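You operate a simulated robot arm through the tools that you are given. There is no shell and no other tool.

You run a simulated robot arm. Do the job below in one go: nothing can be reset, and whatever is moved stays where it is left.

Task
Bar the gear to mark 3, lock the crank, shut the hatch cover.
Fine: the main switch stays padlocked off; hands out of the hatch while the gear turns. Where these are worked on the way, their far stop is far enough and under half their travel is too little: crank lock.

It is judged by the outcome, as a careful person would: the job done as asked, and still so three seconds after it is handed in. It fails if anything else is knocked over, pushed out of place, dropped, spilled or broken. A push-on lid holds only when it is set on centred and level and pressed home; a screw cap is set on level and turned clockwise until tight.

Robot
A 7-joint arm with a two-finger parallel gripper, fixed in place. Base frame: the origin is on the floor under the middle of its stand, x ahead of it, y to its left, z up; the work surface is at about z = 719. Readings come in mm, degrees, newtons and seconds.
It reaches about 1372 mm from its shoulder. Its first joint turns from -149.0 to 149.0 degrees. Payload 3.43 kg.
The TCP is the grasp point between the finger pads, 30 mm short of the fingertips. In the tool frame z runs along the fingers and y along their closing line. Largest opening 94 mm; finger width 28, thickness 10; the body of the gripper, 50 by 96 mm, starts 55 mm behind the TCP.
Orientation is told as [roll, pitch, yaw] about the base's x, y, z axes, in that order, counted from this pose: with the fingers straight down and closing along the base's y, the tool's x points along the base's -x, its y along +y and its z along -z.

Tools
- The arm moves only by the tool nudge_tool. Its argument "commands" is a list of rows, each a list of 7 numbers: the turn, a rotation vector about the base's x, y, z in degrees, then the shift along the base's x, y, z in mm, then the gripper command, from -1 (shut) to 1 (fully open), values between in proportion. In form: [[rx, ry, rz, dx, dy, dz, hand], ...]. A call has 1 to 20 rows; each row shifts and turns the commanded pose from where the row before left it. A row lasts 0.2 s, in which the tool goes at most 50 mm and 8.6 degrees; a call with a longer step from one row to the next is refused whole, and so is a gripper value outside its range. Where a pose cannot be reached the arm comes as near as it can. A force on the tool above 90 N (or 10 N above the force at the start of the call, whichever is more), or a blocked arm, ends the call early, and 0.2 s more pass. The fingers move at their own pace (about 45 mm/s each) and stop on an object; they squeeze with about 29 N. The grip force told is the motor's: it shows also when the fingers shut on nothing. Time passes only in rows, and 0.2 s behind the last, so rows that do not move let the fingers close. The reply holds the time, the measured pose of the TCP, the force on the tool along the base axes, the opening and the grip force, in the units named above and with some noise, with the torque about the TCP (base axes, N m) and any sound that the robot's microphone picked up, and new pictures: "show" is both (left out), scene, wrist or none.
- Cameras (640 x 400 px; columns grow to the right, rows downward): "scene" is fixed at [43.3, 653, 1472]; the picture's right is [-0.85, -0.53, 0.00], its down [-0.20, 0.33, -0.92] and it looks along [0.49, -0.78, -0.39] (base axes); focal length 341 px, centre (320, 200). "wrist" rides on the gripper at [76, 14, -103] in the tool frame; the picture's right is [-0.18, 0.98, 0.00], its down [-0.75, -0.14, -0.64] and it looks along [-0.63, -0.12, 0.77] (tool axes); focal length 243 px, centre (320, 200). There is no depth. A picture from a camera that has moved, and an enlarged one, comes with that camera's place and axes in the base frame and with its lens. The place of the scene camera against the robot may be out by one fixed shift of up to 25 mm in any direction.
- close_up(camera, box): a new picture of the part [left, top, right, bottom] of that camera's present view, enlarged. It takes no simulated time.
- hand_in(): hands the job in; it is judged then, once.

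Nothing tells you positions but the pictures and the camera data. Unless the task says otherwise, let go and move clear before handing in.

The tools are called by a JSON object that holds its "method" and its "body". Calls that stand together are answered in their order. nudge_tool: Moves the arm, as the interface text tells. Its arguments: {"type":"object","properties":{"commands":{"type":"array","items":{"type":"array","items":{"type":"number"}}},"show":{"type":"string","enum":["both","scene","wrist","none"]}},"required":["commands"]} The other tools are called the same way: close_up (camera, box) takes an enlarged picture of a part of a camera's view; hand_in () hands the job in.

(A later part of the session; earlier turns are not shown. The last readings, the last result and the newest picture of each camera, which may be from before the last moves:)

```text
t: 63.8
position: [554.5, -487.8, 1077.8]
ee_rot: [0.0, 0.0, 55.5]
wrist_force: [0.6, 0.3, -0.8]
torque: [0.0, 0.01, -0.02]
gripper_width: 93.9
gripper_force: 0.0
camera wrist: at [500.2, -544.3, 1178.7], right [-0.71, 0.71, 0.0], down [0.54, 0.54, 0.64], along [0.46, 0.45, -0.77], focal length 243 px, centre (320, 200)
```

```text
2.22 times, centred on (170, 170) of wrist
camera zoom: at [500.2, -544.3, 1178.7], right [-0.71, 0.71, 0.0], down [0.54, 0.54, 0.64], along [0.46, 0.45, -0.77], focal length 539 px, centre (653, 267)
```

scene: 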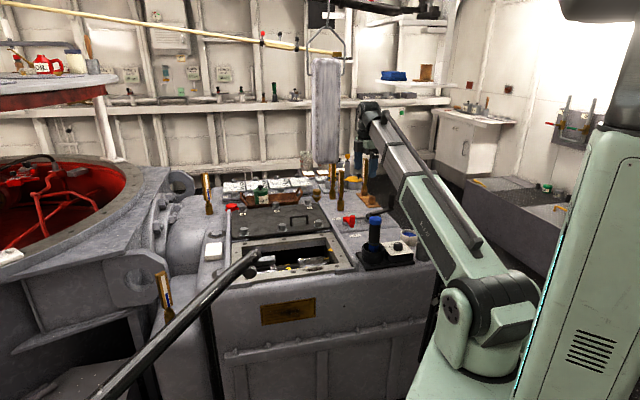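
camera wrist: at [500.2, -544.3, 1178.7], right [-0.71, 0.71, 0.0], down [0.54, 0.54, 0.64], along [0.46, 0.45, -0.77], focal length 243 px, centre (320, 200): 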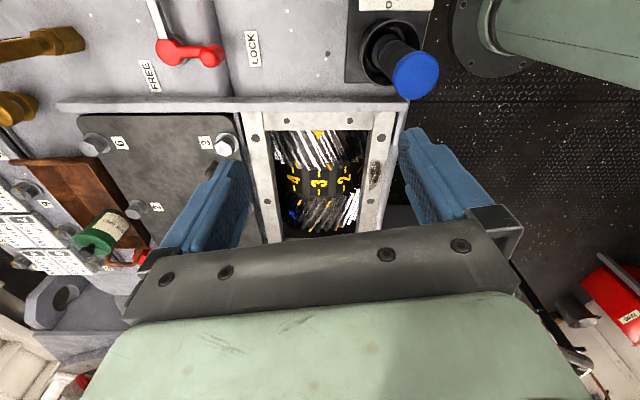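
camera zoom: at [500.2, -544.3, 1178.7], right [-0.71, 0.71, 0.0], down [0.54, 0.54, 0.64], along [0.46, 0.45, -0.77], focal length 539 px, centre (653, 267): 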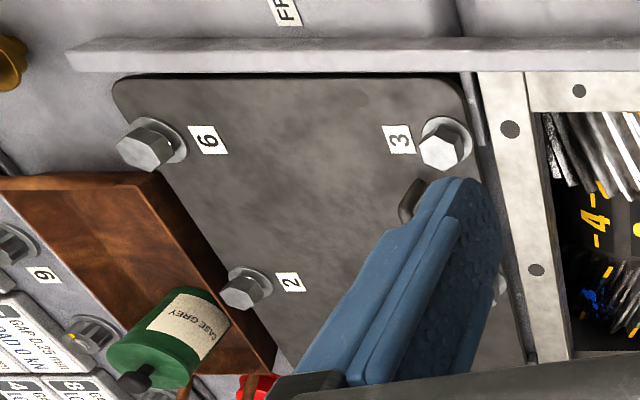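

The gear still reads exactly 3. Now for the cover: I'll inspect it, the tray behind it, the rails and the handle before pulling.

{"method": "close_up", "body": {"camera": "scene", "box": [215, 175, 345, 256]}}

{"method": "close_up", "body": {"camera": "scene", "box": [215, 175, 285, 219]}}

{"method": "close_up", "body": {"camera": "scene", "box": [270, 185, 350, 235]}}

{"method": "close_up", "body": {"camera": "scene", "box": [205, 240, 285, 290]}}

```text
4.92 times, centred on (280, 216) of scene
camera zoom: at [43.3, 653.0, 1472.0], right [-0.85, -0.53, 0.0], down [-0.2, 0.33, -0.92], along [0.49, -0.78, -0.39], focal length 1679 px, centre (517, 124)
```

zoom: 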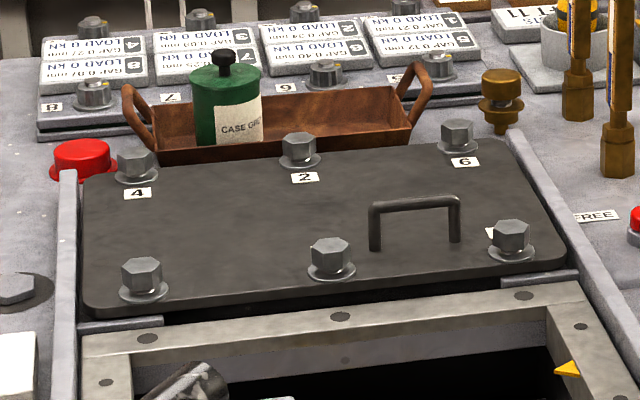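

```text
9.09 times, centred on (250, 197) of scene
camera zoom: at [43.3, 653.0, 1472.0], right [-0.85, -0.53, 0.0], down [-0.2, 0.33, -0.92], along [0.49, -0.78, -0.39], focal length 3101 px, centre (956, 227)
```

zoom: 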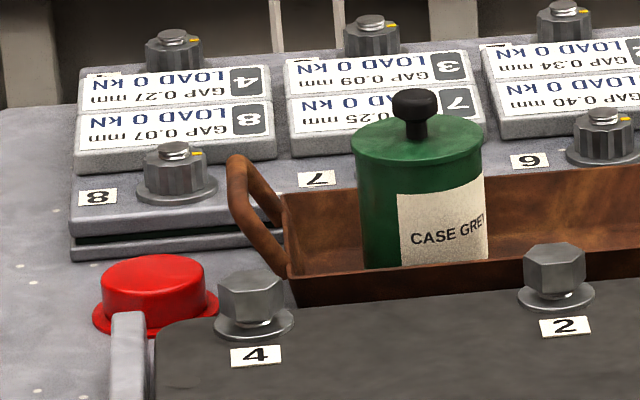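

```text
8.00 times, centred on (310, 210) of scene
camera zoom: at [43.3, 653.0, 1472.0], right [-0.85, -0.53, 0.0], down [-0.2, 0.33, -0.92], along [0.49, -0.78, -0.39], focal length 2729 px, centre (400, 120)
```

zoom: 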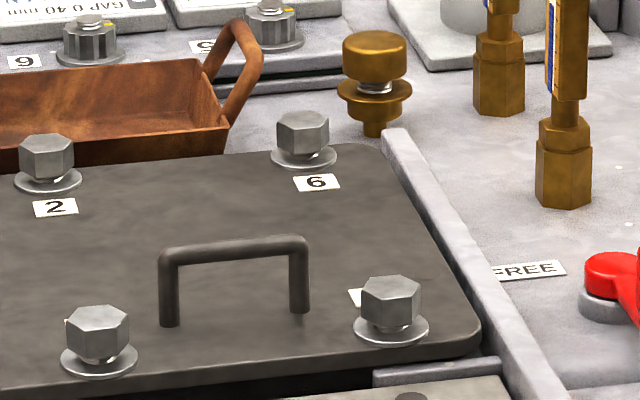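

```text
8.00 times, centred on (245, 265) of scene
camera zoom: at [43.3, 653.0, 1472.0], right [-0.85, -0.53, 0.0], down [-0.2, 0.33, -0.92], along [0.49, -0.78, -0.39], focal length 2729 px, centre (920, -320)
```

zoom: 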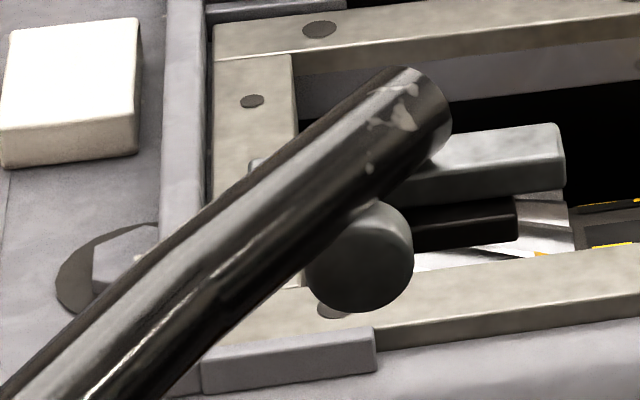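

The cover slides on the side rails toward the front lips, and nothing is resting on it; the tray stands behind it. The hanging bar is on the bearing the forearm needs, so I'll tilt the gripper 30° to keep the forearm low and to one side. I'll tilt first and look at the handle from there.

{"method": "nudge_tool", "body": {"commands": [[4.24, -4.24, -2.1, 19.1, -14.4, -29.6, 1], [4.24, -4.24, -2.1, 19.1, -14.4, -29.6, 1], [4.24, -4.24, -2.1, 19.1, -14.4, -29.6, 1], [4.24, -4.24, -2.1, 19.1, -14.4, -29.6, 1], [4.24, -4.24, -2.1, 19.1, -14.4, -29.6, 1], [0, 0, 0, 0, 0, 0, 1]], "show": "both"}}

{"method": "close_up", "body": {"camera": "wrist", "box": [220, 60, 420, 230]}}

```text
t: 65.2
position: [650.2, -560.3, 928.5]
ee_rot: [-2.9, -30.0, 45.4]
wrist_force: [0.4, -0.9, 0.3]
torque: [-0.03, 0.06, -0.02]
gripper_width: 93.9
gripper_force: 0.0
camera wrist: at [555.4, -632.0, 977.0], right [-0.57, 0.82, 0.05], down [0.31, 0.16, 0.94], along [0.76, 0.55, -0.34], focal length 243 px, centre (320, 200)
```

scene: 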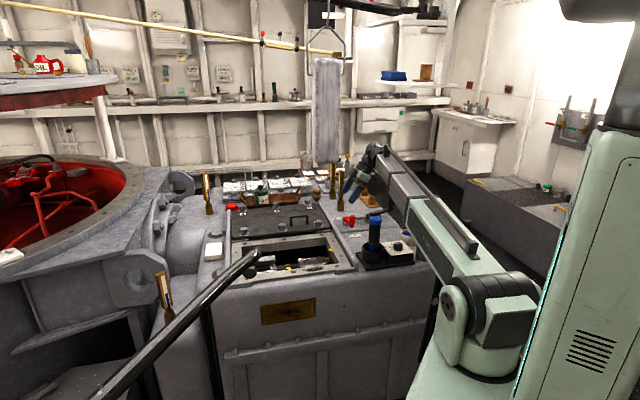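
wrist: 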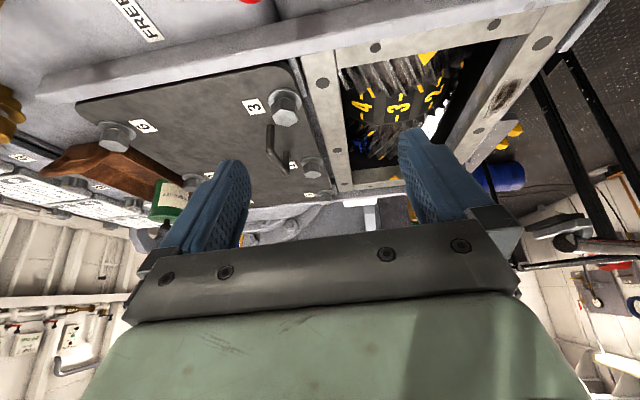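

```text
2.35 times, centred on (320, 145) of wrist
camera zoom: at [555.4, -632.0, 977.0], right [-0.57, 0.82, 0.05], down [0.31, 0.16, 0.94], along [0.76, 0.55, -0.34], focal length 571 px, centre (320, 329)
```

zoom: 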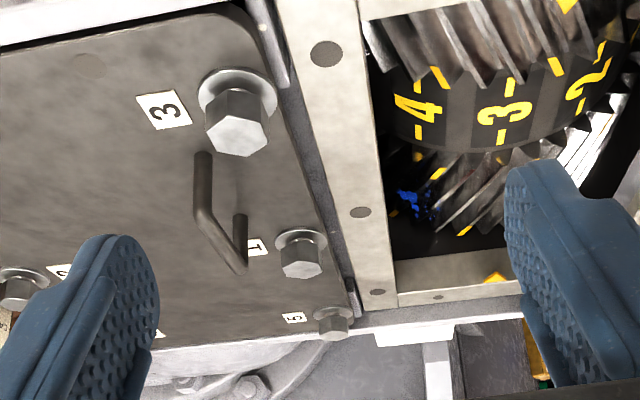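

Handle bar located: it runs from about (829, -514) to (894, -456) at z≈793, 39 mm above the cover, and the bolt heads are clear of the fingers. I'll level the tool's closing axis and go to a pre-grasp point up and back along the tilted approach.

{"method": "nudge_tool", "body": {"commands": [[0.34, 0.34, 0, 35.7, 8.3, -10.9, 0.6], [0.34, 0.34, 0, 35.7, 8.3, -10.9, 0.28], [0.34, 0.34, 0, 35.7, 8.3, -10.9, 0.28], [0.34, 0.34, 0, 35.7, 8.3, -10.9, 0.28], [0.34, 0.34, 0, 35.5, 8.4, -10.9, 0.28], [0, 0, 0, 0, 0, 0, 0.28]], "show": "both"}}

{"method": "close_up", "body": {"camera": "wrist", "box": [200, 60, 440, 230]}}

{"method": "close_up", "body": {"camera": "scene", "box": [280, 100, 440, 280]}}

```text
t: 66.6
position: [830.1, -520.0, 875.2]
ee_rot: [-0.2, -29.9, 44.1]
wrist_force: [0.9, 0.6, 0.7]
torque: [-0.05, -0.02, 0.0]
gripper_width: 60.2
gripper_force: 0.0
camera wrist: at [737.1, -592.9, 924.3], right [-0.57, 0.82, 0.09], down [0.34, 0.13, 0.93], along [0.75, 0.56, -0.35], focal length 243 px, centre (320, 200)
```

scene: 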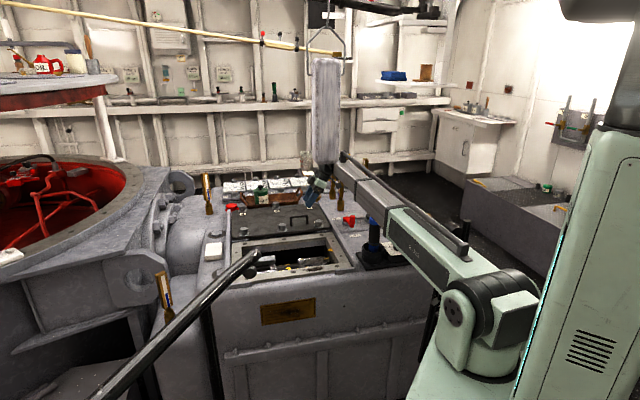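
wrist: 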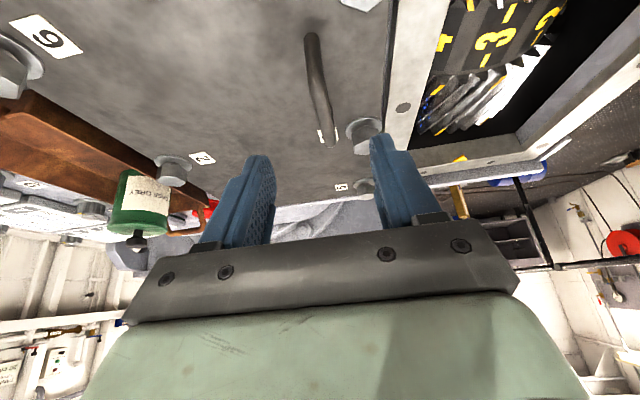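

```text
2.35 times, centred on (320, 145) of wrist
camera zoom: at [737.1, -592.9, 924.3], right [-0.57, 0.82, 0.09], down [0.34, 0.13, 0.93], along [0.75, 0.56, -0.35], focal length 571 px, centre (320, 329)
```

zoom: 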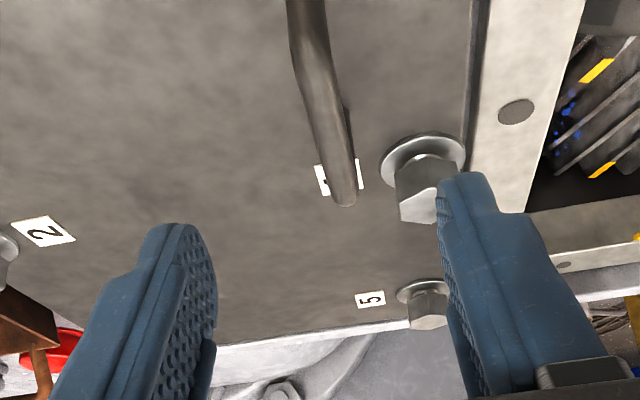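

```text
2.22 times, centred on (360, 190) of scene
camera zoom: at [43.3, 653.0, 1472.0], right [-0.85, -0.53, 0.0], down [-0.2, 0.33, -0.92], along [0.49, -0.78, -0.39], focal length 758 px, centre (231, 222)
```

zoom: 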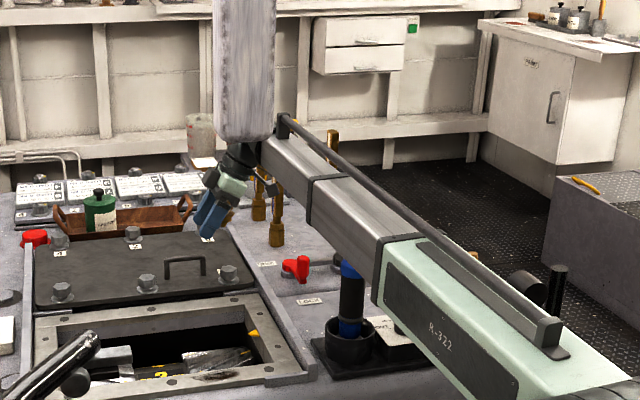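

Alignment is good and needs only a 5 mm shift toward the front. I'll descend along the tilted axis onto the handle.

{"method": "nudge_tool", "body": {"commands": [[0, 0, 0, 9.0, 12.0, -26.7, 0.28], [0, 0, 0, 9.4, 11.6, -26.7, 0.28], [0, 0, 0, 0, 0, 0, 0.28]], "show": "both"}}

{"method": "close_up", "body": {"camera": "wrist", "box": [200, 60, 440, 230]}}

{"method": "close_up", "body": {"camera": "scene", "box": [270, 160, 350, 240]}}

```text
t: 67.4
position: [848.9, -495.7, 823.2]
ee_rot: [-0.1, -30.0, 44.0]
wrist_force: [0.7, -0.2, 0.5]
torque: [0.02, 0.02, 0.03]
gripper_width: 60.2
gripper_force: 0.1
camera wrist: at [755.5, -568.5, 871.7], right [-0.57, 0.82, 0.09], down [0.34, 0.13, 0.93], along [0.75, 0.56, -0.35], focal length 243 px, centre (320, 200)
```

scene: 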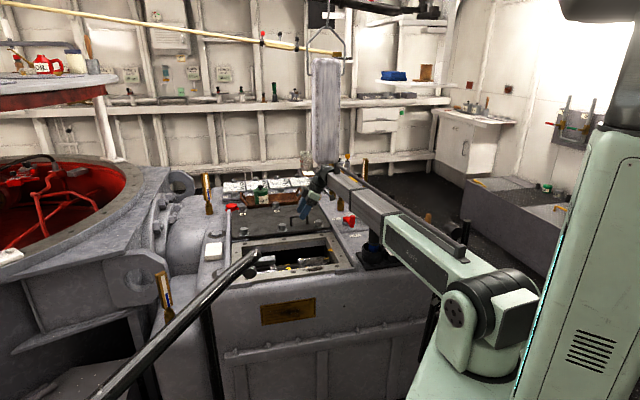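
wrist: 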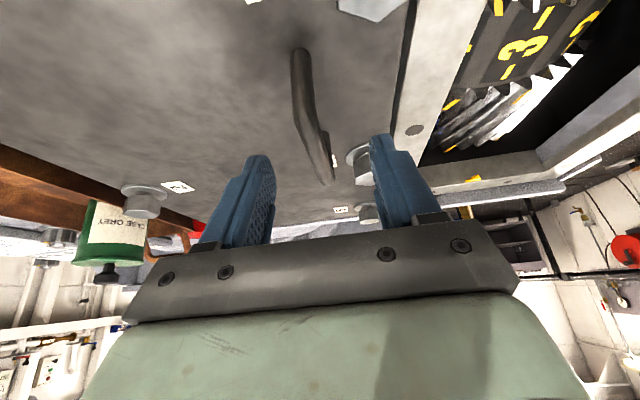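

```text
2.35 times, centred on (320, 145) of wrist
camera zoom: at [755.5, -568.5, 871.7], right [-0.57, 0.82, 0.09], down [0.34, 0.13, 0.93], along [0.75, 0.56, -0.35], focal length 571 px, centre (320, 329)
```

zoom: 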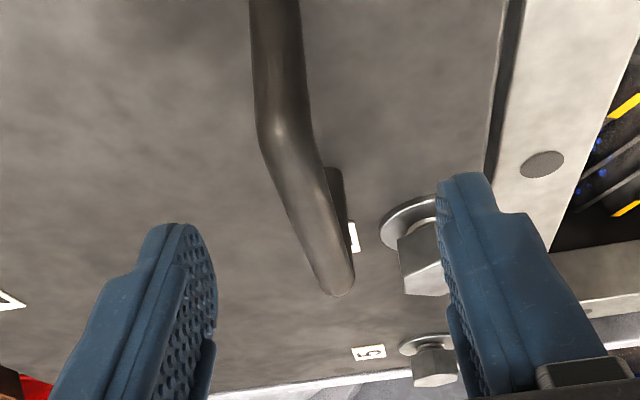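

```text
5.00 times, centred on (310, 200) of scene
camera zoom: at [43.3, 653.0, 1472.0], right [-0.85, -0.53, 0.0], down [-0.2, 0.33, -0.92], along [0.49, -0.78, -0.39], focal length 1705 px, centre (370, 200)
```

zoom: 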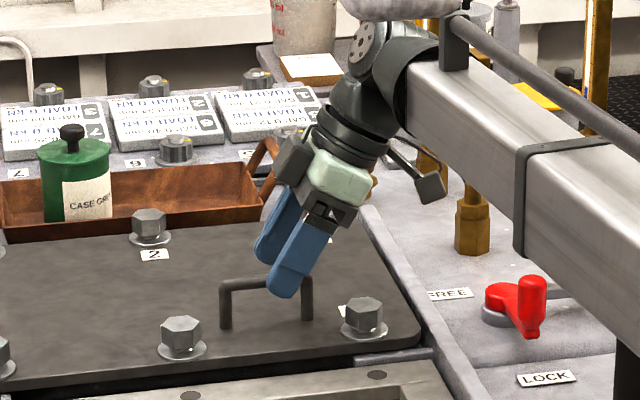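

{"method": "nudge_tool", "body": {"commands": [[0, 0, 0, 5.0, 5.0, -13.5, 0.28], [0, 0, 0, 5.0, 5.0, -13.5, 0.28], [0, 0, 0, 0, 0, 0, 0.28]], "show": "wrist"}}

{"method": "close_up", "body": {"camera": "scene", "box": [280, 180, 340, 230]}}

{"method": "close_up", "body": {"camera": "wrist", "box": [200, 60, 440, 230]}}

```text
t: 68.2
position: [859.5, -483.7, 795.7]
ee_rot: [-0.2, -29.9, 44.1]
wrist_force: [-0.4, -0.3, -0.5]
torque: [0.01, 0.01, -0.01]
gripper_width: 60.0
gripper_force: 0.1
camera wrist: at [765.9, -557.2, 844.7], right [-0.57, 0.82, 0.09], down [0.34, 0.13, 0.93], along [0.75, 0.56, -0.35], focal length 243 px, centre (320, 200)
```

wrist: 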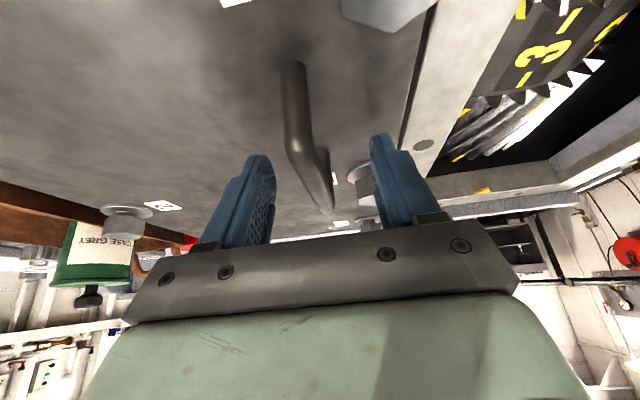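

```text
8.00 times, centred on (310, 205) of scene
camera zoom: at [43.3, 653.0, 1472.0], right [-0.85, -0.53, 0.0], down [-0.2, 0.33, -0.92], along [0.49, -0.78, -0.39], focal length 2729 px, centre (400, 160)
```

zoom: 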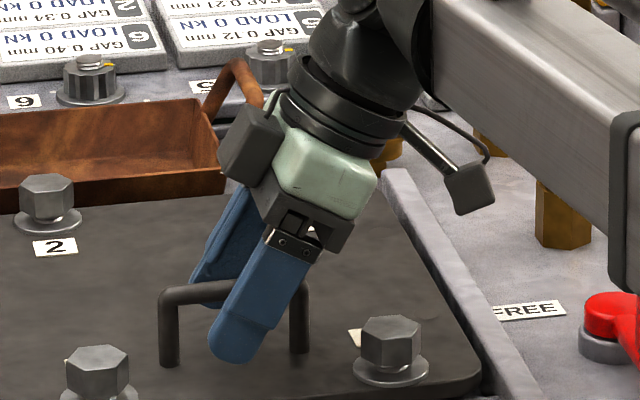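

```text
2.35 times, centred on (320, 145) of wrist
camera zoom: at [765.9, -557.2, 844.7], right [-0.57, 0.82, 0.09], down [0.34, 0.13, 0.93], along [0.75, 0.56, -0.35], focal length 571 px, centre (320, 329)
```

zoom: 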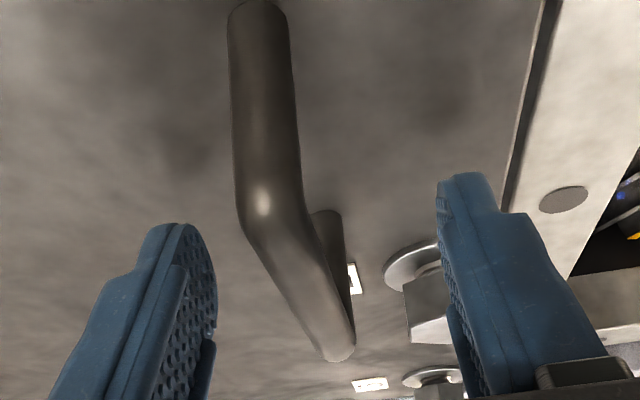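

The fingers straddle the bar cleanly. I'll close on it.

{"method": "nudge_tool", "body": {"commands": [[0, 0, 0, 0, 0, 0, -0.3], [0, 0, 0, 0, 0, 0, -1], [0, 0, 0, 0, 0, 0, -1], [0, 0, 0, 0, 0, 0, -1], [0, 0, 0, 0, 0, 0, -1]], "show": "wrist"}}

```text
t: 69.4
position: [859.7, -484.7, 795.9]
ee_rot: [-0.2, -29.9, 44.2]
wrist_force: [3.8, -2.8, 0.7]
torque: [-0.05, 0.01, 0.03]
gripper_width: 16.2
gripper_force: 44.8
camera wrist: at [765.9, -557.4, 844.7], right [-0.57, 0.82, 0.09], down [0.34, 0.13, 0.93], along [0.75, 0.56, -0.35], focal length 243 px, centre (320, 200)
```

wrist: 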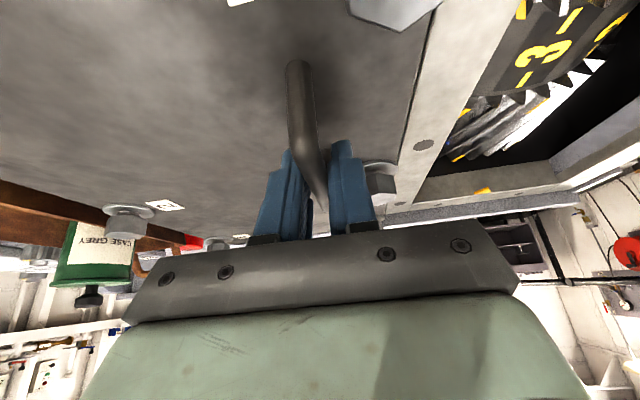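

{"method": "nudge_tool", "body": {"commands": [[0, 0, 0, -3.5, 3.5, 0, -1], [0, 0, 0, -3.5, 3.5, 0, -1], [0, 0, 0, 0, 0, 0, -1]], "show": "both"}}

{"method": "close_up", "body": {"camera": "scene", "box": [215, 165, 345, 290]}}

```text
t: 70.2
position: [852.4, -477.6, 794.2]
ee_rot: [-0.2, -30.1, 44.2]
wrist_force: [6.6, 2.8, 14.9]
torque: [-0.83, 0.8, 0.05]
gripper_width: 16.0
gripper_force: 44.4
camera wrist: at [758.2, -549.9, 844.5], right [-0.57, 0.82, 0.09], down [0.33, 0.13, 0.93], along [0.75, 0.56, -0.35], focal length 243 px, centre (320, 200)
```

scene: 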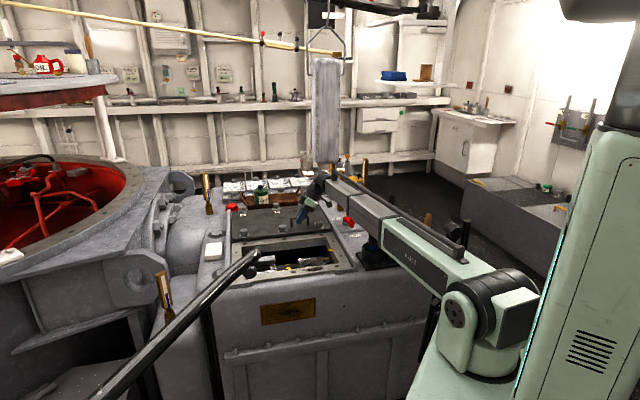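
wrist: 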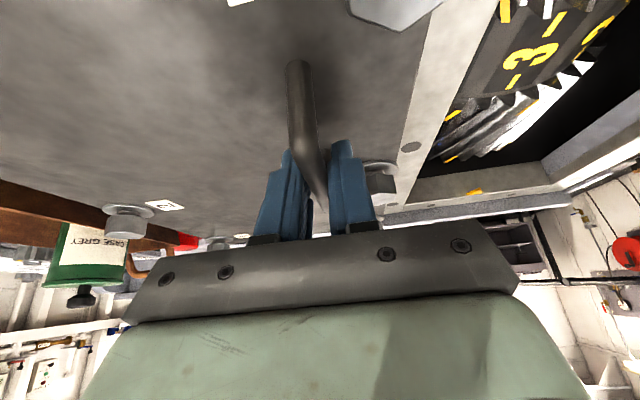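

```text
3.20 times, centred on (280, 228) of scene
camera zoom: at [43.3, 653.0, 1472.0], right [-0.85, -0.53, 0.0], down [-0.2, 0.33, -0.92], along [0.49, -0.78, -0.39], focal length 1092 px, centre (448, 112)
```

zoom: 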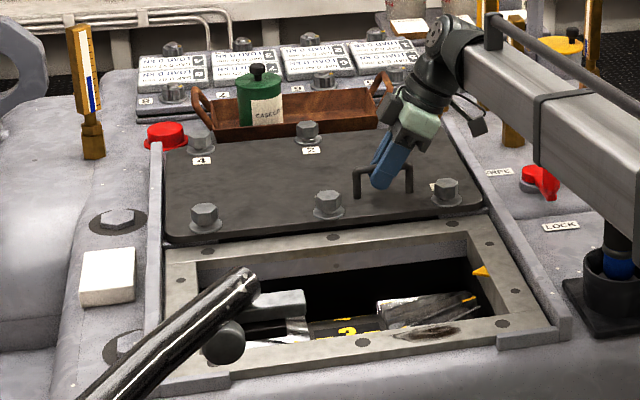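

The cover slides freely with light force. I'll keep pulling along the rails in stages, checking clearances.

{"method": "nudge_tool", "body": {"commands": [[0, 0, 0, -9, 8.9, 0, -1], [0, 0, 0, -9, 8.9, 0, -1], [0, 0, 0, -9, 8.9, 0, -1], [0, 0, 0, -9, 8.9, 0, -1], [0, 0, 0, -9, 8.9, 0, -1], [0, 0, 0, 0, 0, 0, -1]], "show": "scene"}}

{"method": "close_up", "body": {"camera": "scene", "box": [215, 145, 400, 290]}}

```text
t: 71.6
position: [804.2, -430.1, 794.7]
ee_rot: [0.0, -30.1, 43.9]
wrist_force: [9.2, 11.4, 18.3]
torque: [0.04, -0.04, 0.0]
gripper_width: 16.1
gripper_force: 44.9
```

scene: 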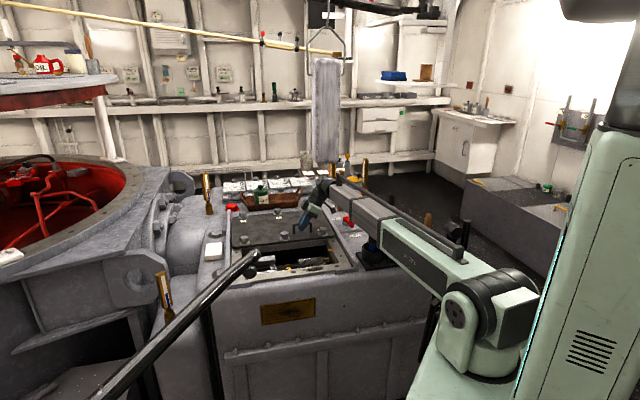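

```text
2.76 times, centred on (308, 218) of scene
camera zoom: at [43.3, 653.0, 1472.0], right [-0.85, -0.53, 0.0], down [-0.2, 0.33, -0.92], along [0.49, -0.78, -0.39], focal length 941 px, centre (354, 152)
```

zoom: 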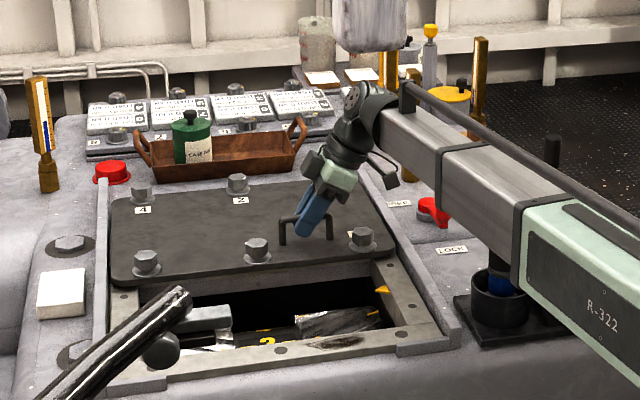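

{"method": "nudge_tool", "body": {"commands": [[0, 0, 0, -8.5, 9.4, 1, -1], [0, 0, 0, -8.6, 9.3, 1, -1], [0, 0, 0, -8.8, 9.1, 0, -1], [0, 0, 0, -9, 9, 0, -1], [0, 0, 0, -9, 9, 0, -1], [0, 0, 0, 0, 0, 0, -1]], "show": "scene"}}

{"method": "close_up", "body": {"camera": "scene", "box": [215, 145, 400, 290]}}

```text
t: 73.0
position: [760.6, -386.0, 795.1]
ee_rot: [0.1, -29.6, 44.0]
wrist_force: [6.1, 10.7, -28.3]
torque: [0.41, -0.42, -0.02]
gripper_width: 16.1
gripper_force: 44.9
```

scene: 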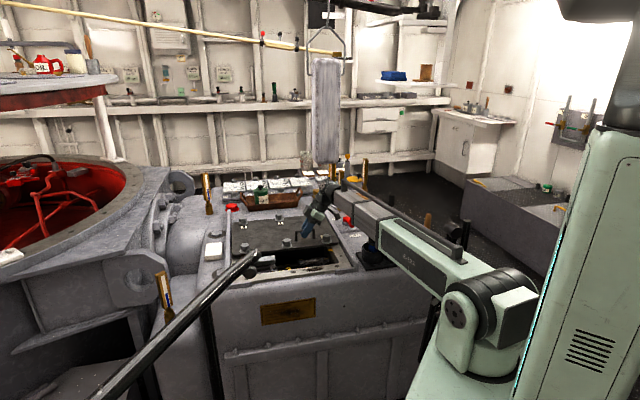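

```text
2.76 times, centred on (308, 218) of scene
camera zoom: at [43.3, 653.0, 1472.0], right [-0.85, -0.53, 0.0], down [-0.2, 0.33, -0.92], along [0.49, -0.78, -0.39], focal length 941 px, centre (354, 152)
```

zoom: 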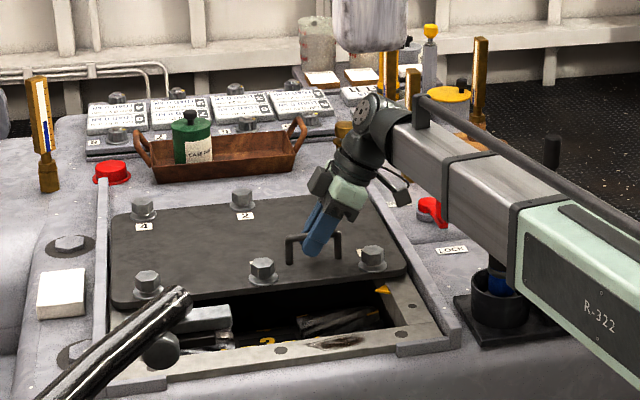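

{"method": "nudge_tool", "body": {"commands": [[0, 0, 0, -8.8, 9.2, -1, -1], [0, 0, 0, -8.8, 9.2, -0.2, -1], [0, 0, 0, -8.8, 9.2, 0, -1], [0, 0, 0, -9, 9, 0, -1], [0, 0, 0, -9, 9, 0, -1], [0, 0, 0, 0, 0, 0, -1]], "show": "scene"}}

{"method": "close_up", "body": {"camera": "scene", "box": [215, 145, 400, 290]}}

```text
t: 74.4
position: [714.7, -340.9, 795.0]
ee_rot: [-0.1, -29.8, 44.0]
wrist_force: [-1.4, -0.8, -17.8]
torque: [0.41, -0.43, 0.02]
gripper_width: 16.3
gripper_force: 45.2
```

scene: 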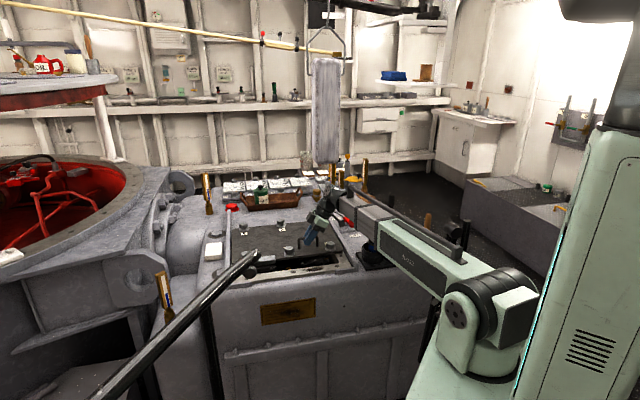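

```text
2.76 times, centred on (308, 218) of scene
camera zoom: at [43.3, 653.0, 1472.0], right [-0.85, -0.53, 0.0], down [-0.2, 0.33, -0.92], along [0.49, -0.78, -0.39], focal length 941 px, centre (354, 152)
```

zoom: 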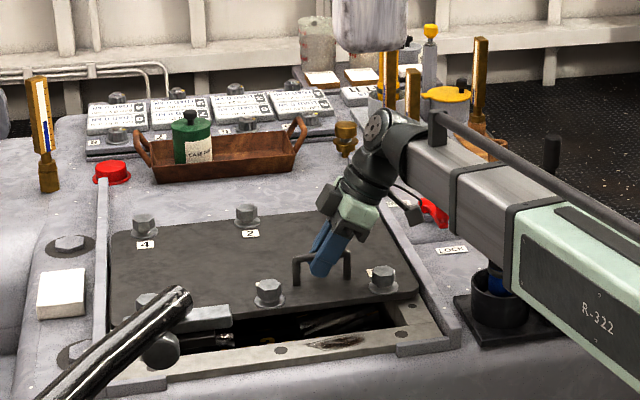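

{"method": "nudge_tool", "body": {"commands": [[0, 0, 0, -8.9, 9.1, -0.6, -1], [0, 0, 0, -8.9, 9.1, 0, -1], [0, 0, 0, -8.9, 9.1, 0, -1], [0, 0, 0, -8.9, 9.1, 0, -1], [0, 0, 0, 0, 0, 0, -1]], "show": "scene"}}

{"method": "close_up", "body": {"camera": "scene", "box": [215, 145, 400, 290]}}

{"method": "close_up", "body": {"camera": "scene", "box": [290, 40, 400, 240]}}

```text
t: 75.6
position: [678.8, -303.9, 794.3]
ee_rot: [-0.1, -29.9, 44.2]
wrist_force: [-9.1, -8.1, 11.8]
torque: [-0.88, 0.83, -0.04]
gripper_width: 16.2
gripper_force: 44.9
```

scene: 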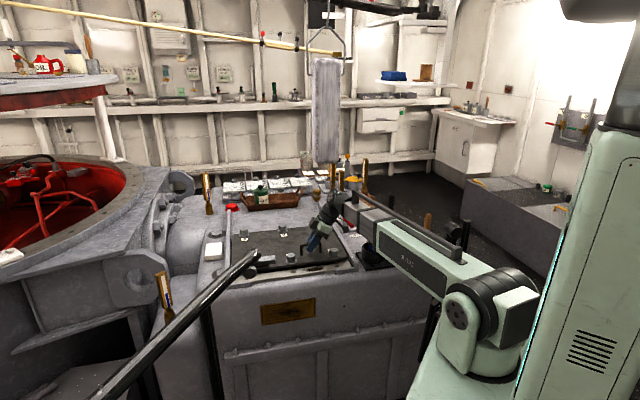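

```text
2.76 times, centred on (308, 218) of scene
camera zoom: at [43.3, 653.0, 1472.0], right [-0.85, -0.53, 0.0], down [-0.2, 0.33, -0.92], along [0.49, -0.78, -0.39], focal length 941 px, centre (354, 152)
```

zoom: 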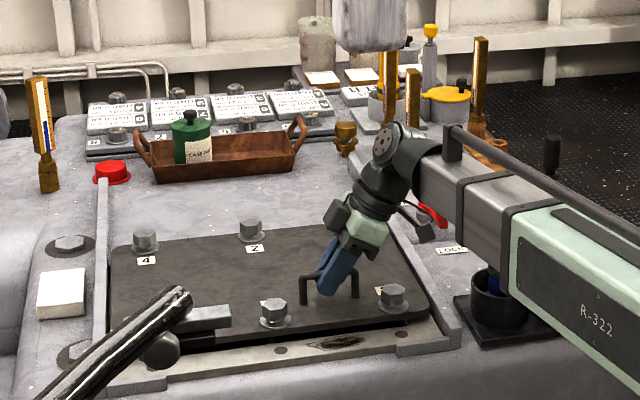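

```text
2.00 times, centred on (345, 140) of scene
camera zoom: at [43.3, 653.0, 1472.0], right [-0.85, -0.53, 0.0], down [-0.2, 0.33, -0.92], along [0.49, -0.78, -0.39], focal length 682 px, centre (270, 320)
```

zoom: 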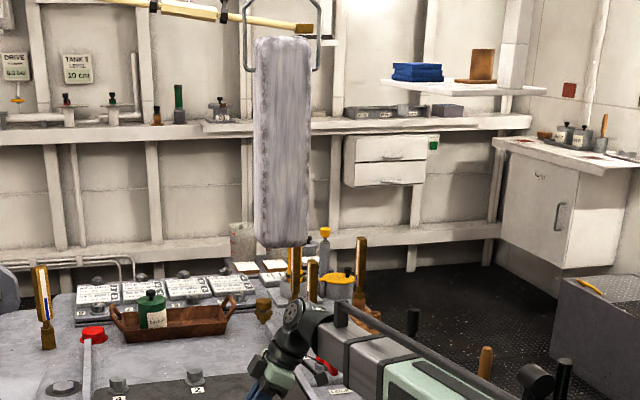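

{"method": "nudge_tool", "body": {"commands": [[0, 0, 0, -5, 5, 0, -1], [0, 0, 0, -5, 5, 0, -1], [0, 0, 0, -5, 5, 0, -1], [0, 0, 0, 0, 0, 0, -1]], "show": "scene"}}

{"method": "close_up", "body": {"camera": "scene", "box": [215, 195, 365, 295]}}

```text
t: 76.6
position: [664.2, -289.2, 794.7]
ee_rot: [-0.1, -29.9, 44.2]
wrist_force: [-17.6, -21.3, 26.9]
torque: [-0.08, 0.09, 0.03]
gripper_width: 16.0
gripper_force: 45.2
```

scene: 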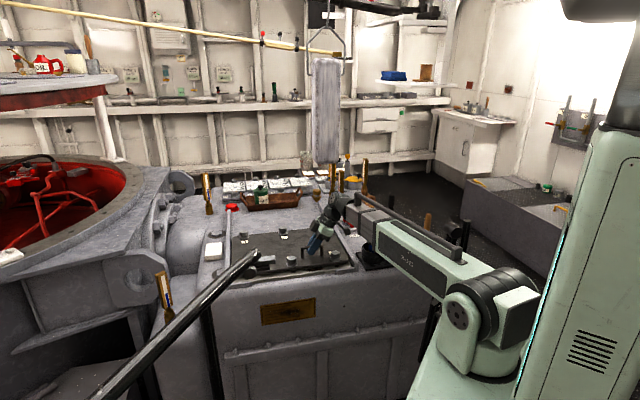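

```text
4.00 times, centred on (290, 245) of scene
camera zoom: at [43.3, 653.0, 1472.0], right [-0.85, -0.53, 0.0], down [-0.2, 0.33, -0.92], along [0.49, -0.78, -0.39], focal length 1364 px, centre (440, 20)
```

zoom: 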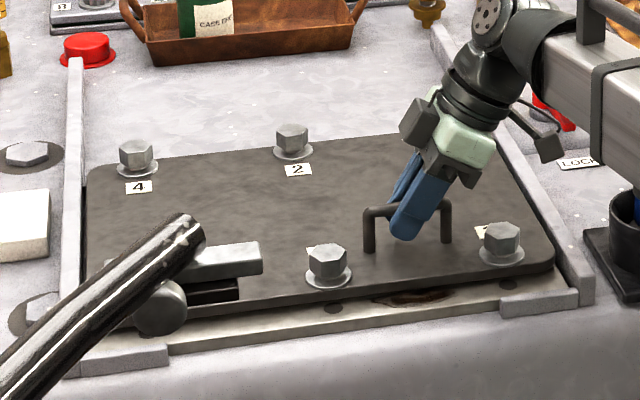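

{"method": "nudge_tool", "body": {"commands": [[0, 0, 0, -3, -2, 0.8, -1], [0, 0, 0, -5, 5, 0, -1], [0, 0, 0, -5, 5, 0, -1], [0, 0, 0, 0, 0, 0, -1]], "show": "none"}}

```text
t: 77.6
position: [655.4, -280.4, 795.8]
ee_rot: [0.0, -30.2, 44.1]
wrist_force: [17.9, 15.2, -2.9]
torque: [0.16, -0.2, 0.05]
gripper_width: 16.0
gripper_force: 45.0
```

{"method": "nudge_tool", "body": {"commands": [[0, 0, 0, -3, 6, 0, -1], [0, 0, 0, -4.5, 4.5, 0, -1], [0, 0, 0, 0, 0, 0, -1]], "show": "scene"}}

{"method": "close_up", "body": {"camera": "scene", "box": [215, 195, 365, 295]}}

```text
t: 78.4
position: [648.6, -274.7, 794.9]
ee_rot: [-0.8, -29.9, 44.2]
wrist_force: [32.7, -15.5, 9.6]
torque: [0.3, -0.33, 0.43]
gripper_width: 16.0
gripper_force: 44.9
```

scene: 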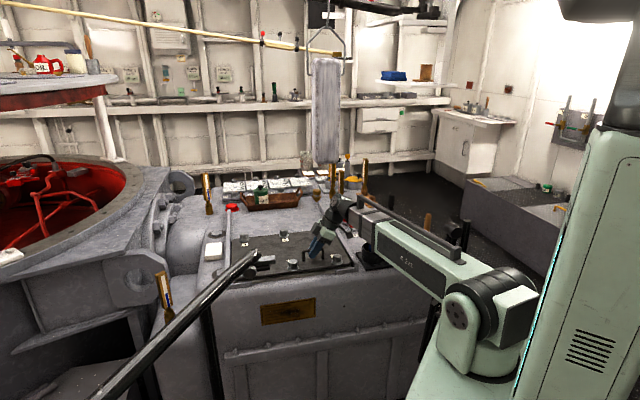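

```text
4.00 times, centred on (290, 245) of scene
camera zoom: at [43.3, 653.0, 1472.0], right [-0.85, -0.53, 0.0], down [-0.2, 0.33, -0.92], along [0.49, -0.78, -0.39], focal length 1364 px, centre (440, 20)
```

zoom: 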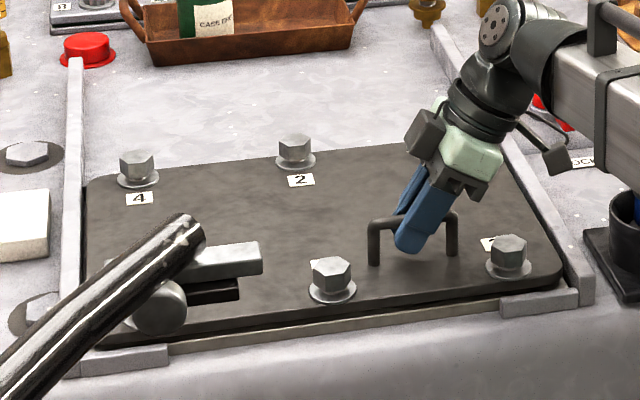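

{"method": "nudge_tool", "body": {"commands": [[0, 0, 0, -2.0, 4.0, 0, -1], [0, 0, 0, 0, 0, 0, -1]], "show": "none"}}

```text
t: 79.0
position: [647.9, -274.3, 794.1]
ee_rot: [-1.7, -29.9, 44.1]
wrist_force: [47.2, -58.7, 29.3]
torque: [-0.9, 0.34, 0.74]
gripper_width: 15.8
gripper_force: 45.0
```

The cover is firmly against its front stop (about 75 N, no more movement, 298 mm of travel). I'll relieve the force and open the fingers.

{"method": "nudge_tool", "body": {"commands": [[0, 0, 0, 2.2, -2.4, 0.5, -1], [0, 0, 0, 1.6, -1.8, 0.5, -1], [0, 0, 0, 0, 0, 0, -1]], "show": "none"}}

```text
t: 79.8
position: [648.4, -274.3, 794.5]
ee_rot: [-0.7, -29.9, 44.1]
wrist_force: [17.5, -51.1, 9.5]
torque: [0.2, -0.61, 0.45]
gripper_width: 16.1
gripper_force: 45.4
```

{"method": "nudge_tool", "body": {"commands": [[0, 0, 0, 0.6, -2.3, 0.2, -1], [0, 0, 0, 0.5, -2.2, 0.2, -1], [0, 0, 0, 0, 0, 0, -1]], "show": "none"}}

```text
t: 80.6
position: [648.1, -274.3, 794.8]
ee_rot: [0.1, -29.9, 44.0]
wrist_force: [8.0, -6.2, -24.5]
torque: [-0.02, -0.11, 0.07]
gripper_width: 16.0
gripper_force: 44.9
```

{"method": "nudge_tool", "body": {"commands": [[0, 0, 0, 0, 0, -1, -1], [0, 0, 0, 0, 0, 0, -0.5], [0, 0, 0, 0, 0, 0, 0.1], [0, 0, 0, 0, 0, 0, 0.25], [0, 0, 0, 0, 0, 0, 0.25]], "show": "both"}}

{"method": "close_up", "body": {"camera": "scene", "box": [215, 195, 365, 295]}}

{"method": "close_up", "body": {"camera": "wrist", "box": [160, 40, 480, 240]}}

```text
t: 81.8
position: [648.6, -276.7, 795.1]
ee_rot: [-0.1, -29.9, 44.1]
wrist_force: [-0.8, 0.6, 0.3]
torque: [-0.01, 0.03, -0.02]
gripper_width: 58.4
gripper_force: 0.0
camera wrist: at [555.8, -348.7, 844.9], right [-0.57, 0.82, 0.09], down [0.34, 0.13, 0.93], along [0.75, 0.56, -0.35], focal length 243 px, centre (320, 200)
```

scene: 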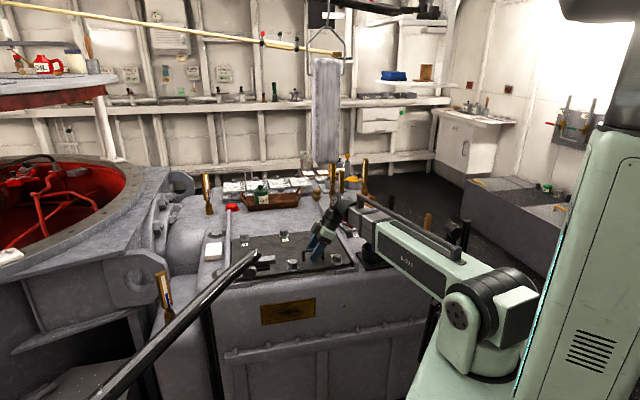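
wrist: 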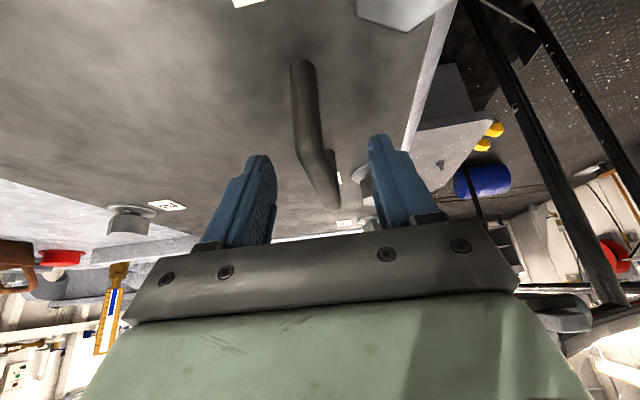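

```text
4.00 times, centred on (290, 245) of scene
camera zoom: at [43.3, 653.0, 1472.0], right [-0.85, -0.53, 0.0], down [-0.2, 0.33, -0.92], along [0.49, -0.78, -0.39], focal length 1364 px, centre (440, 20)
```

zoom: 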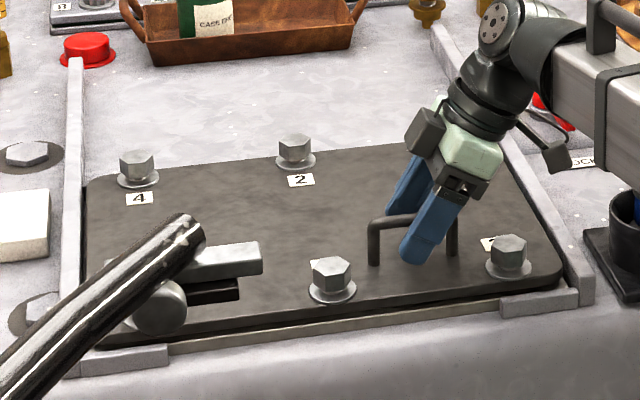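

```text
2.00 times, centred on (320, 140) of wrist
camera zoom: at [555.8, -348.7, 844.9], right [-0.57, 0.82, 0.09], down [0.34, 0.13, 0.93], along [0.75, 0.56, -0.35], focal length 485 px, centre (320, 320)
```

zoom: 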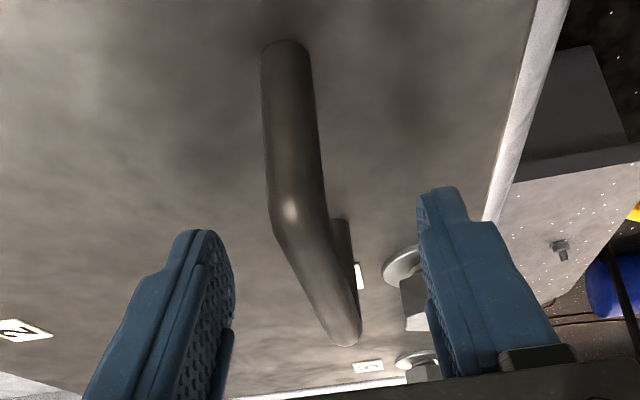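

The cover stayed put on release. I'll withdraw along the tilted axis just enough to clear the handle, staying below the hanging bar, then back away horizontally.

{"method": "nudge_tool", "body": {"commands": [[0, 0, 0, -8.8, -8.8, 21.7, 0.4], [0, 0, 0, -8.8, -8.8, 21.7, 0.4], [0, 0, 0, 0, 0, 0, 0.4]], "show": "both"}}

{"method": "close_up", "body": {"camera": "scene", "box": [270, 100, 430, 260]}}

```text
t: 82.6
position: [631.0, -293.1, 839.2]
ee_rot: [0.0, -29.8, 44.1]
wrist_force: [0.2, 0.2, -0.1]
torque: [0.01, 0.03, 0.04]
gripper_width: 65.6
gripper_force: 0.0
camera wrist: at [538.1, -366.0, 888.1], right [-0.57, 0.82, 0.09], down [0.34, 0.13, 0.93], along [0.75, 0.56, -0.35], focal length 243 px, centre (320, 200)
```

scene: 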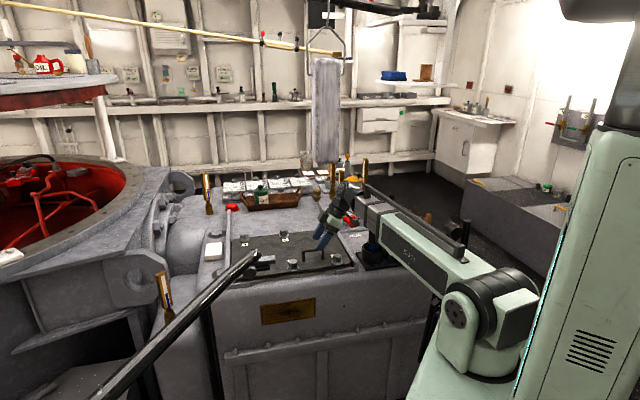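
wrist: 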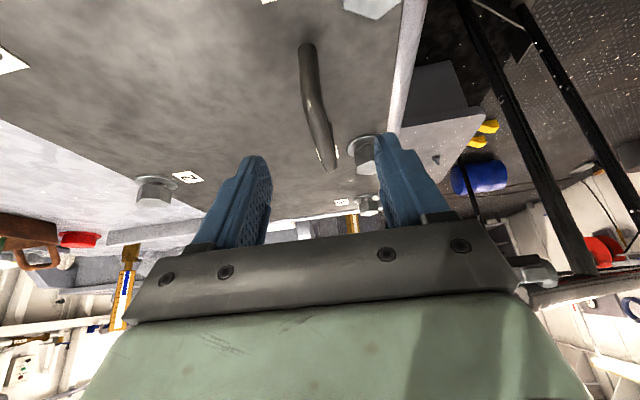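

```text
2.50 times, centred on (350, 180) of scene
camera zoom: at [43.3, 653.0, 1472.0], right [-0.85, -0.53, 0.0], down [-0.2, 0.33, -0.92], along [0.49, -0.78, -0.39], focal length 853 px, centre (245, 250)
```

zoom: 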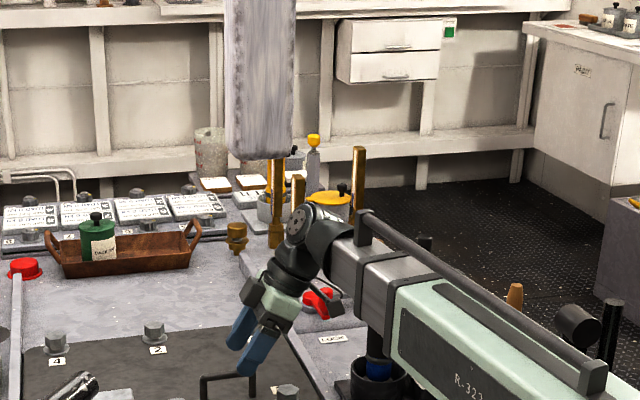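

{"method": "nudge_tool", "body": {"commands": [[0, 0, 0, -5, -5, 14, 0.6], [0, 0, 0, -36, 24, 8, 0.6], [0, 0, 0, -36, 24, 8, 0.6], [0, 0, 0, -36, 24, 8, 0.6], [0, 0, 0, 0, 0, 0, 0.6]], "show": "both"}}

{"method": "close_up", "body": {"camera": "scene", "box": [210, 165, 450, 315]}}

{"method": "close_up", "body": {"camera": "scene", "box": [215, 195, 365, 295]}}

{"method": "close_up", "body": {"camera": "scene", "box": [320, 190, 420, 275]}}

```text
t: 83.8
position: [527.1, -232.7, 874.5]
ee_rot: [-0.1, -29.9, 44.0]
wrist_force: [-0.4, 0.2, -0.2]
torque: [0.0, 0.04, 0.0]
gripper_width: 75.1
gripper_force: 0.0
out of reach, approached as far as the arm can: row 4
camera wrist: at [434.6, -305.2, 924.8], right [-0.57, 0.82, 0.09], down [0.34, 0.13, 0.93], along [0.75, 0.56, -0.35], focal length 243 px, centre (320, 200)
```

scene: 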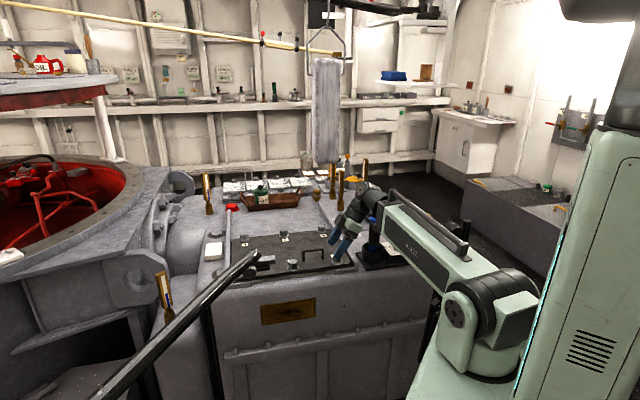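
wrist: 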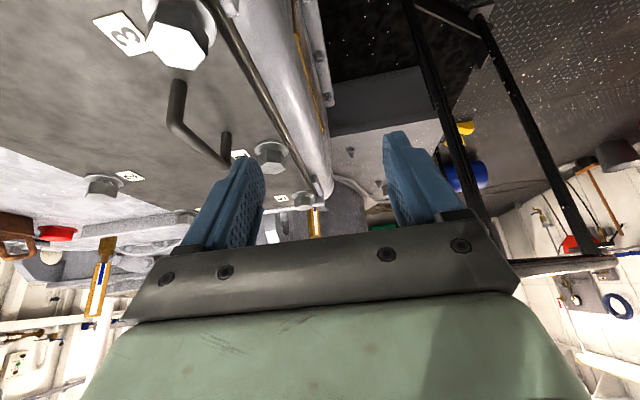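

```text
2.67 times, centred on (330, 240) of scene
camera zoom: at [43.3, 653.0, 1472.0], right [-0.85, -0.53, 0.0], down [-0.2, 0.33, -0.92], along [0.49, -0.78, -0.39], focal length 910 px, centre (293, 93)
```

zoom: 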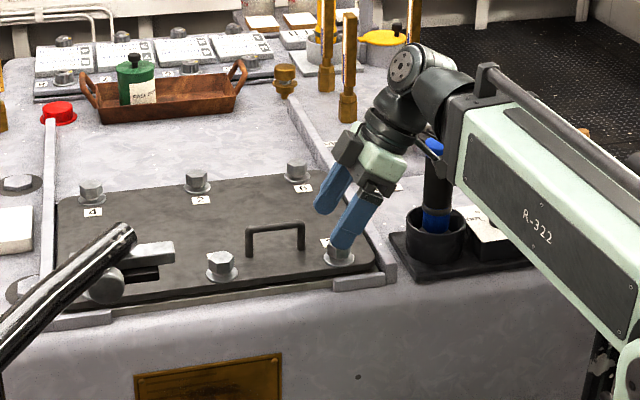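

```text
4.00 times, centred on (290, 245) of scene
camera zoom: at [43.3, 653.0, 1472.0], right [-0.85, -0.53, 0.0], down [-0.2, 0.33, -0.92], along [0.49, -0.78, -0.39], focal length 1364 px, centre (440, 20)
```

zoom: 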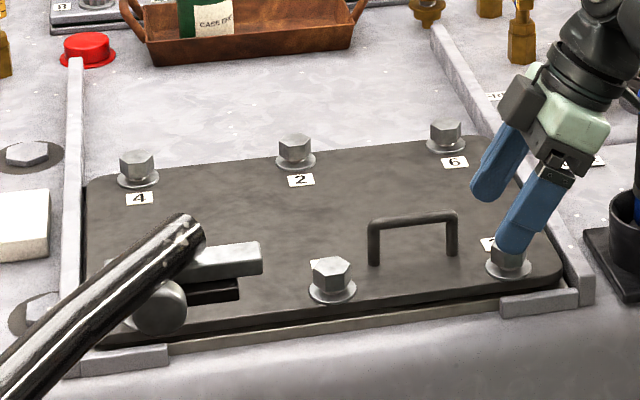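

```text
4.71 times, centred on (370, 232) of scene
camera zoom: at [43.3, 653.0, 1472.0], right [-0.85, -0.53, 0.0], down [-0.2, 0.33, -0.92], along [0.49, -0.78, -0.39], focal length 1605 px, centre (85, 47)
```

zoom: 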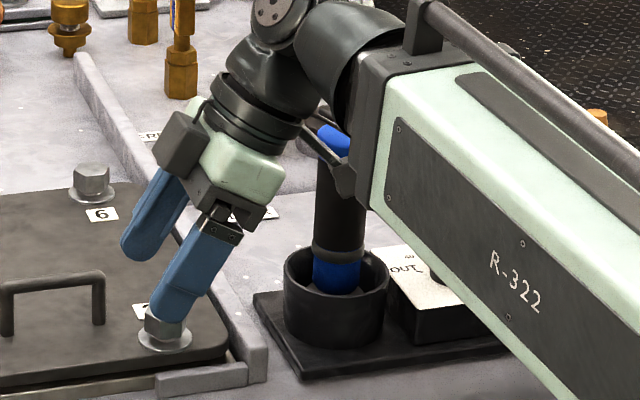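

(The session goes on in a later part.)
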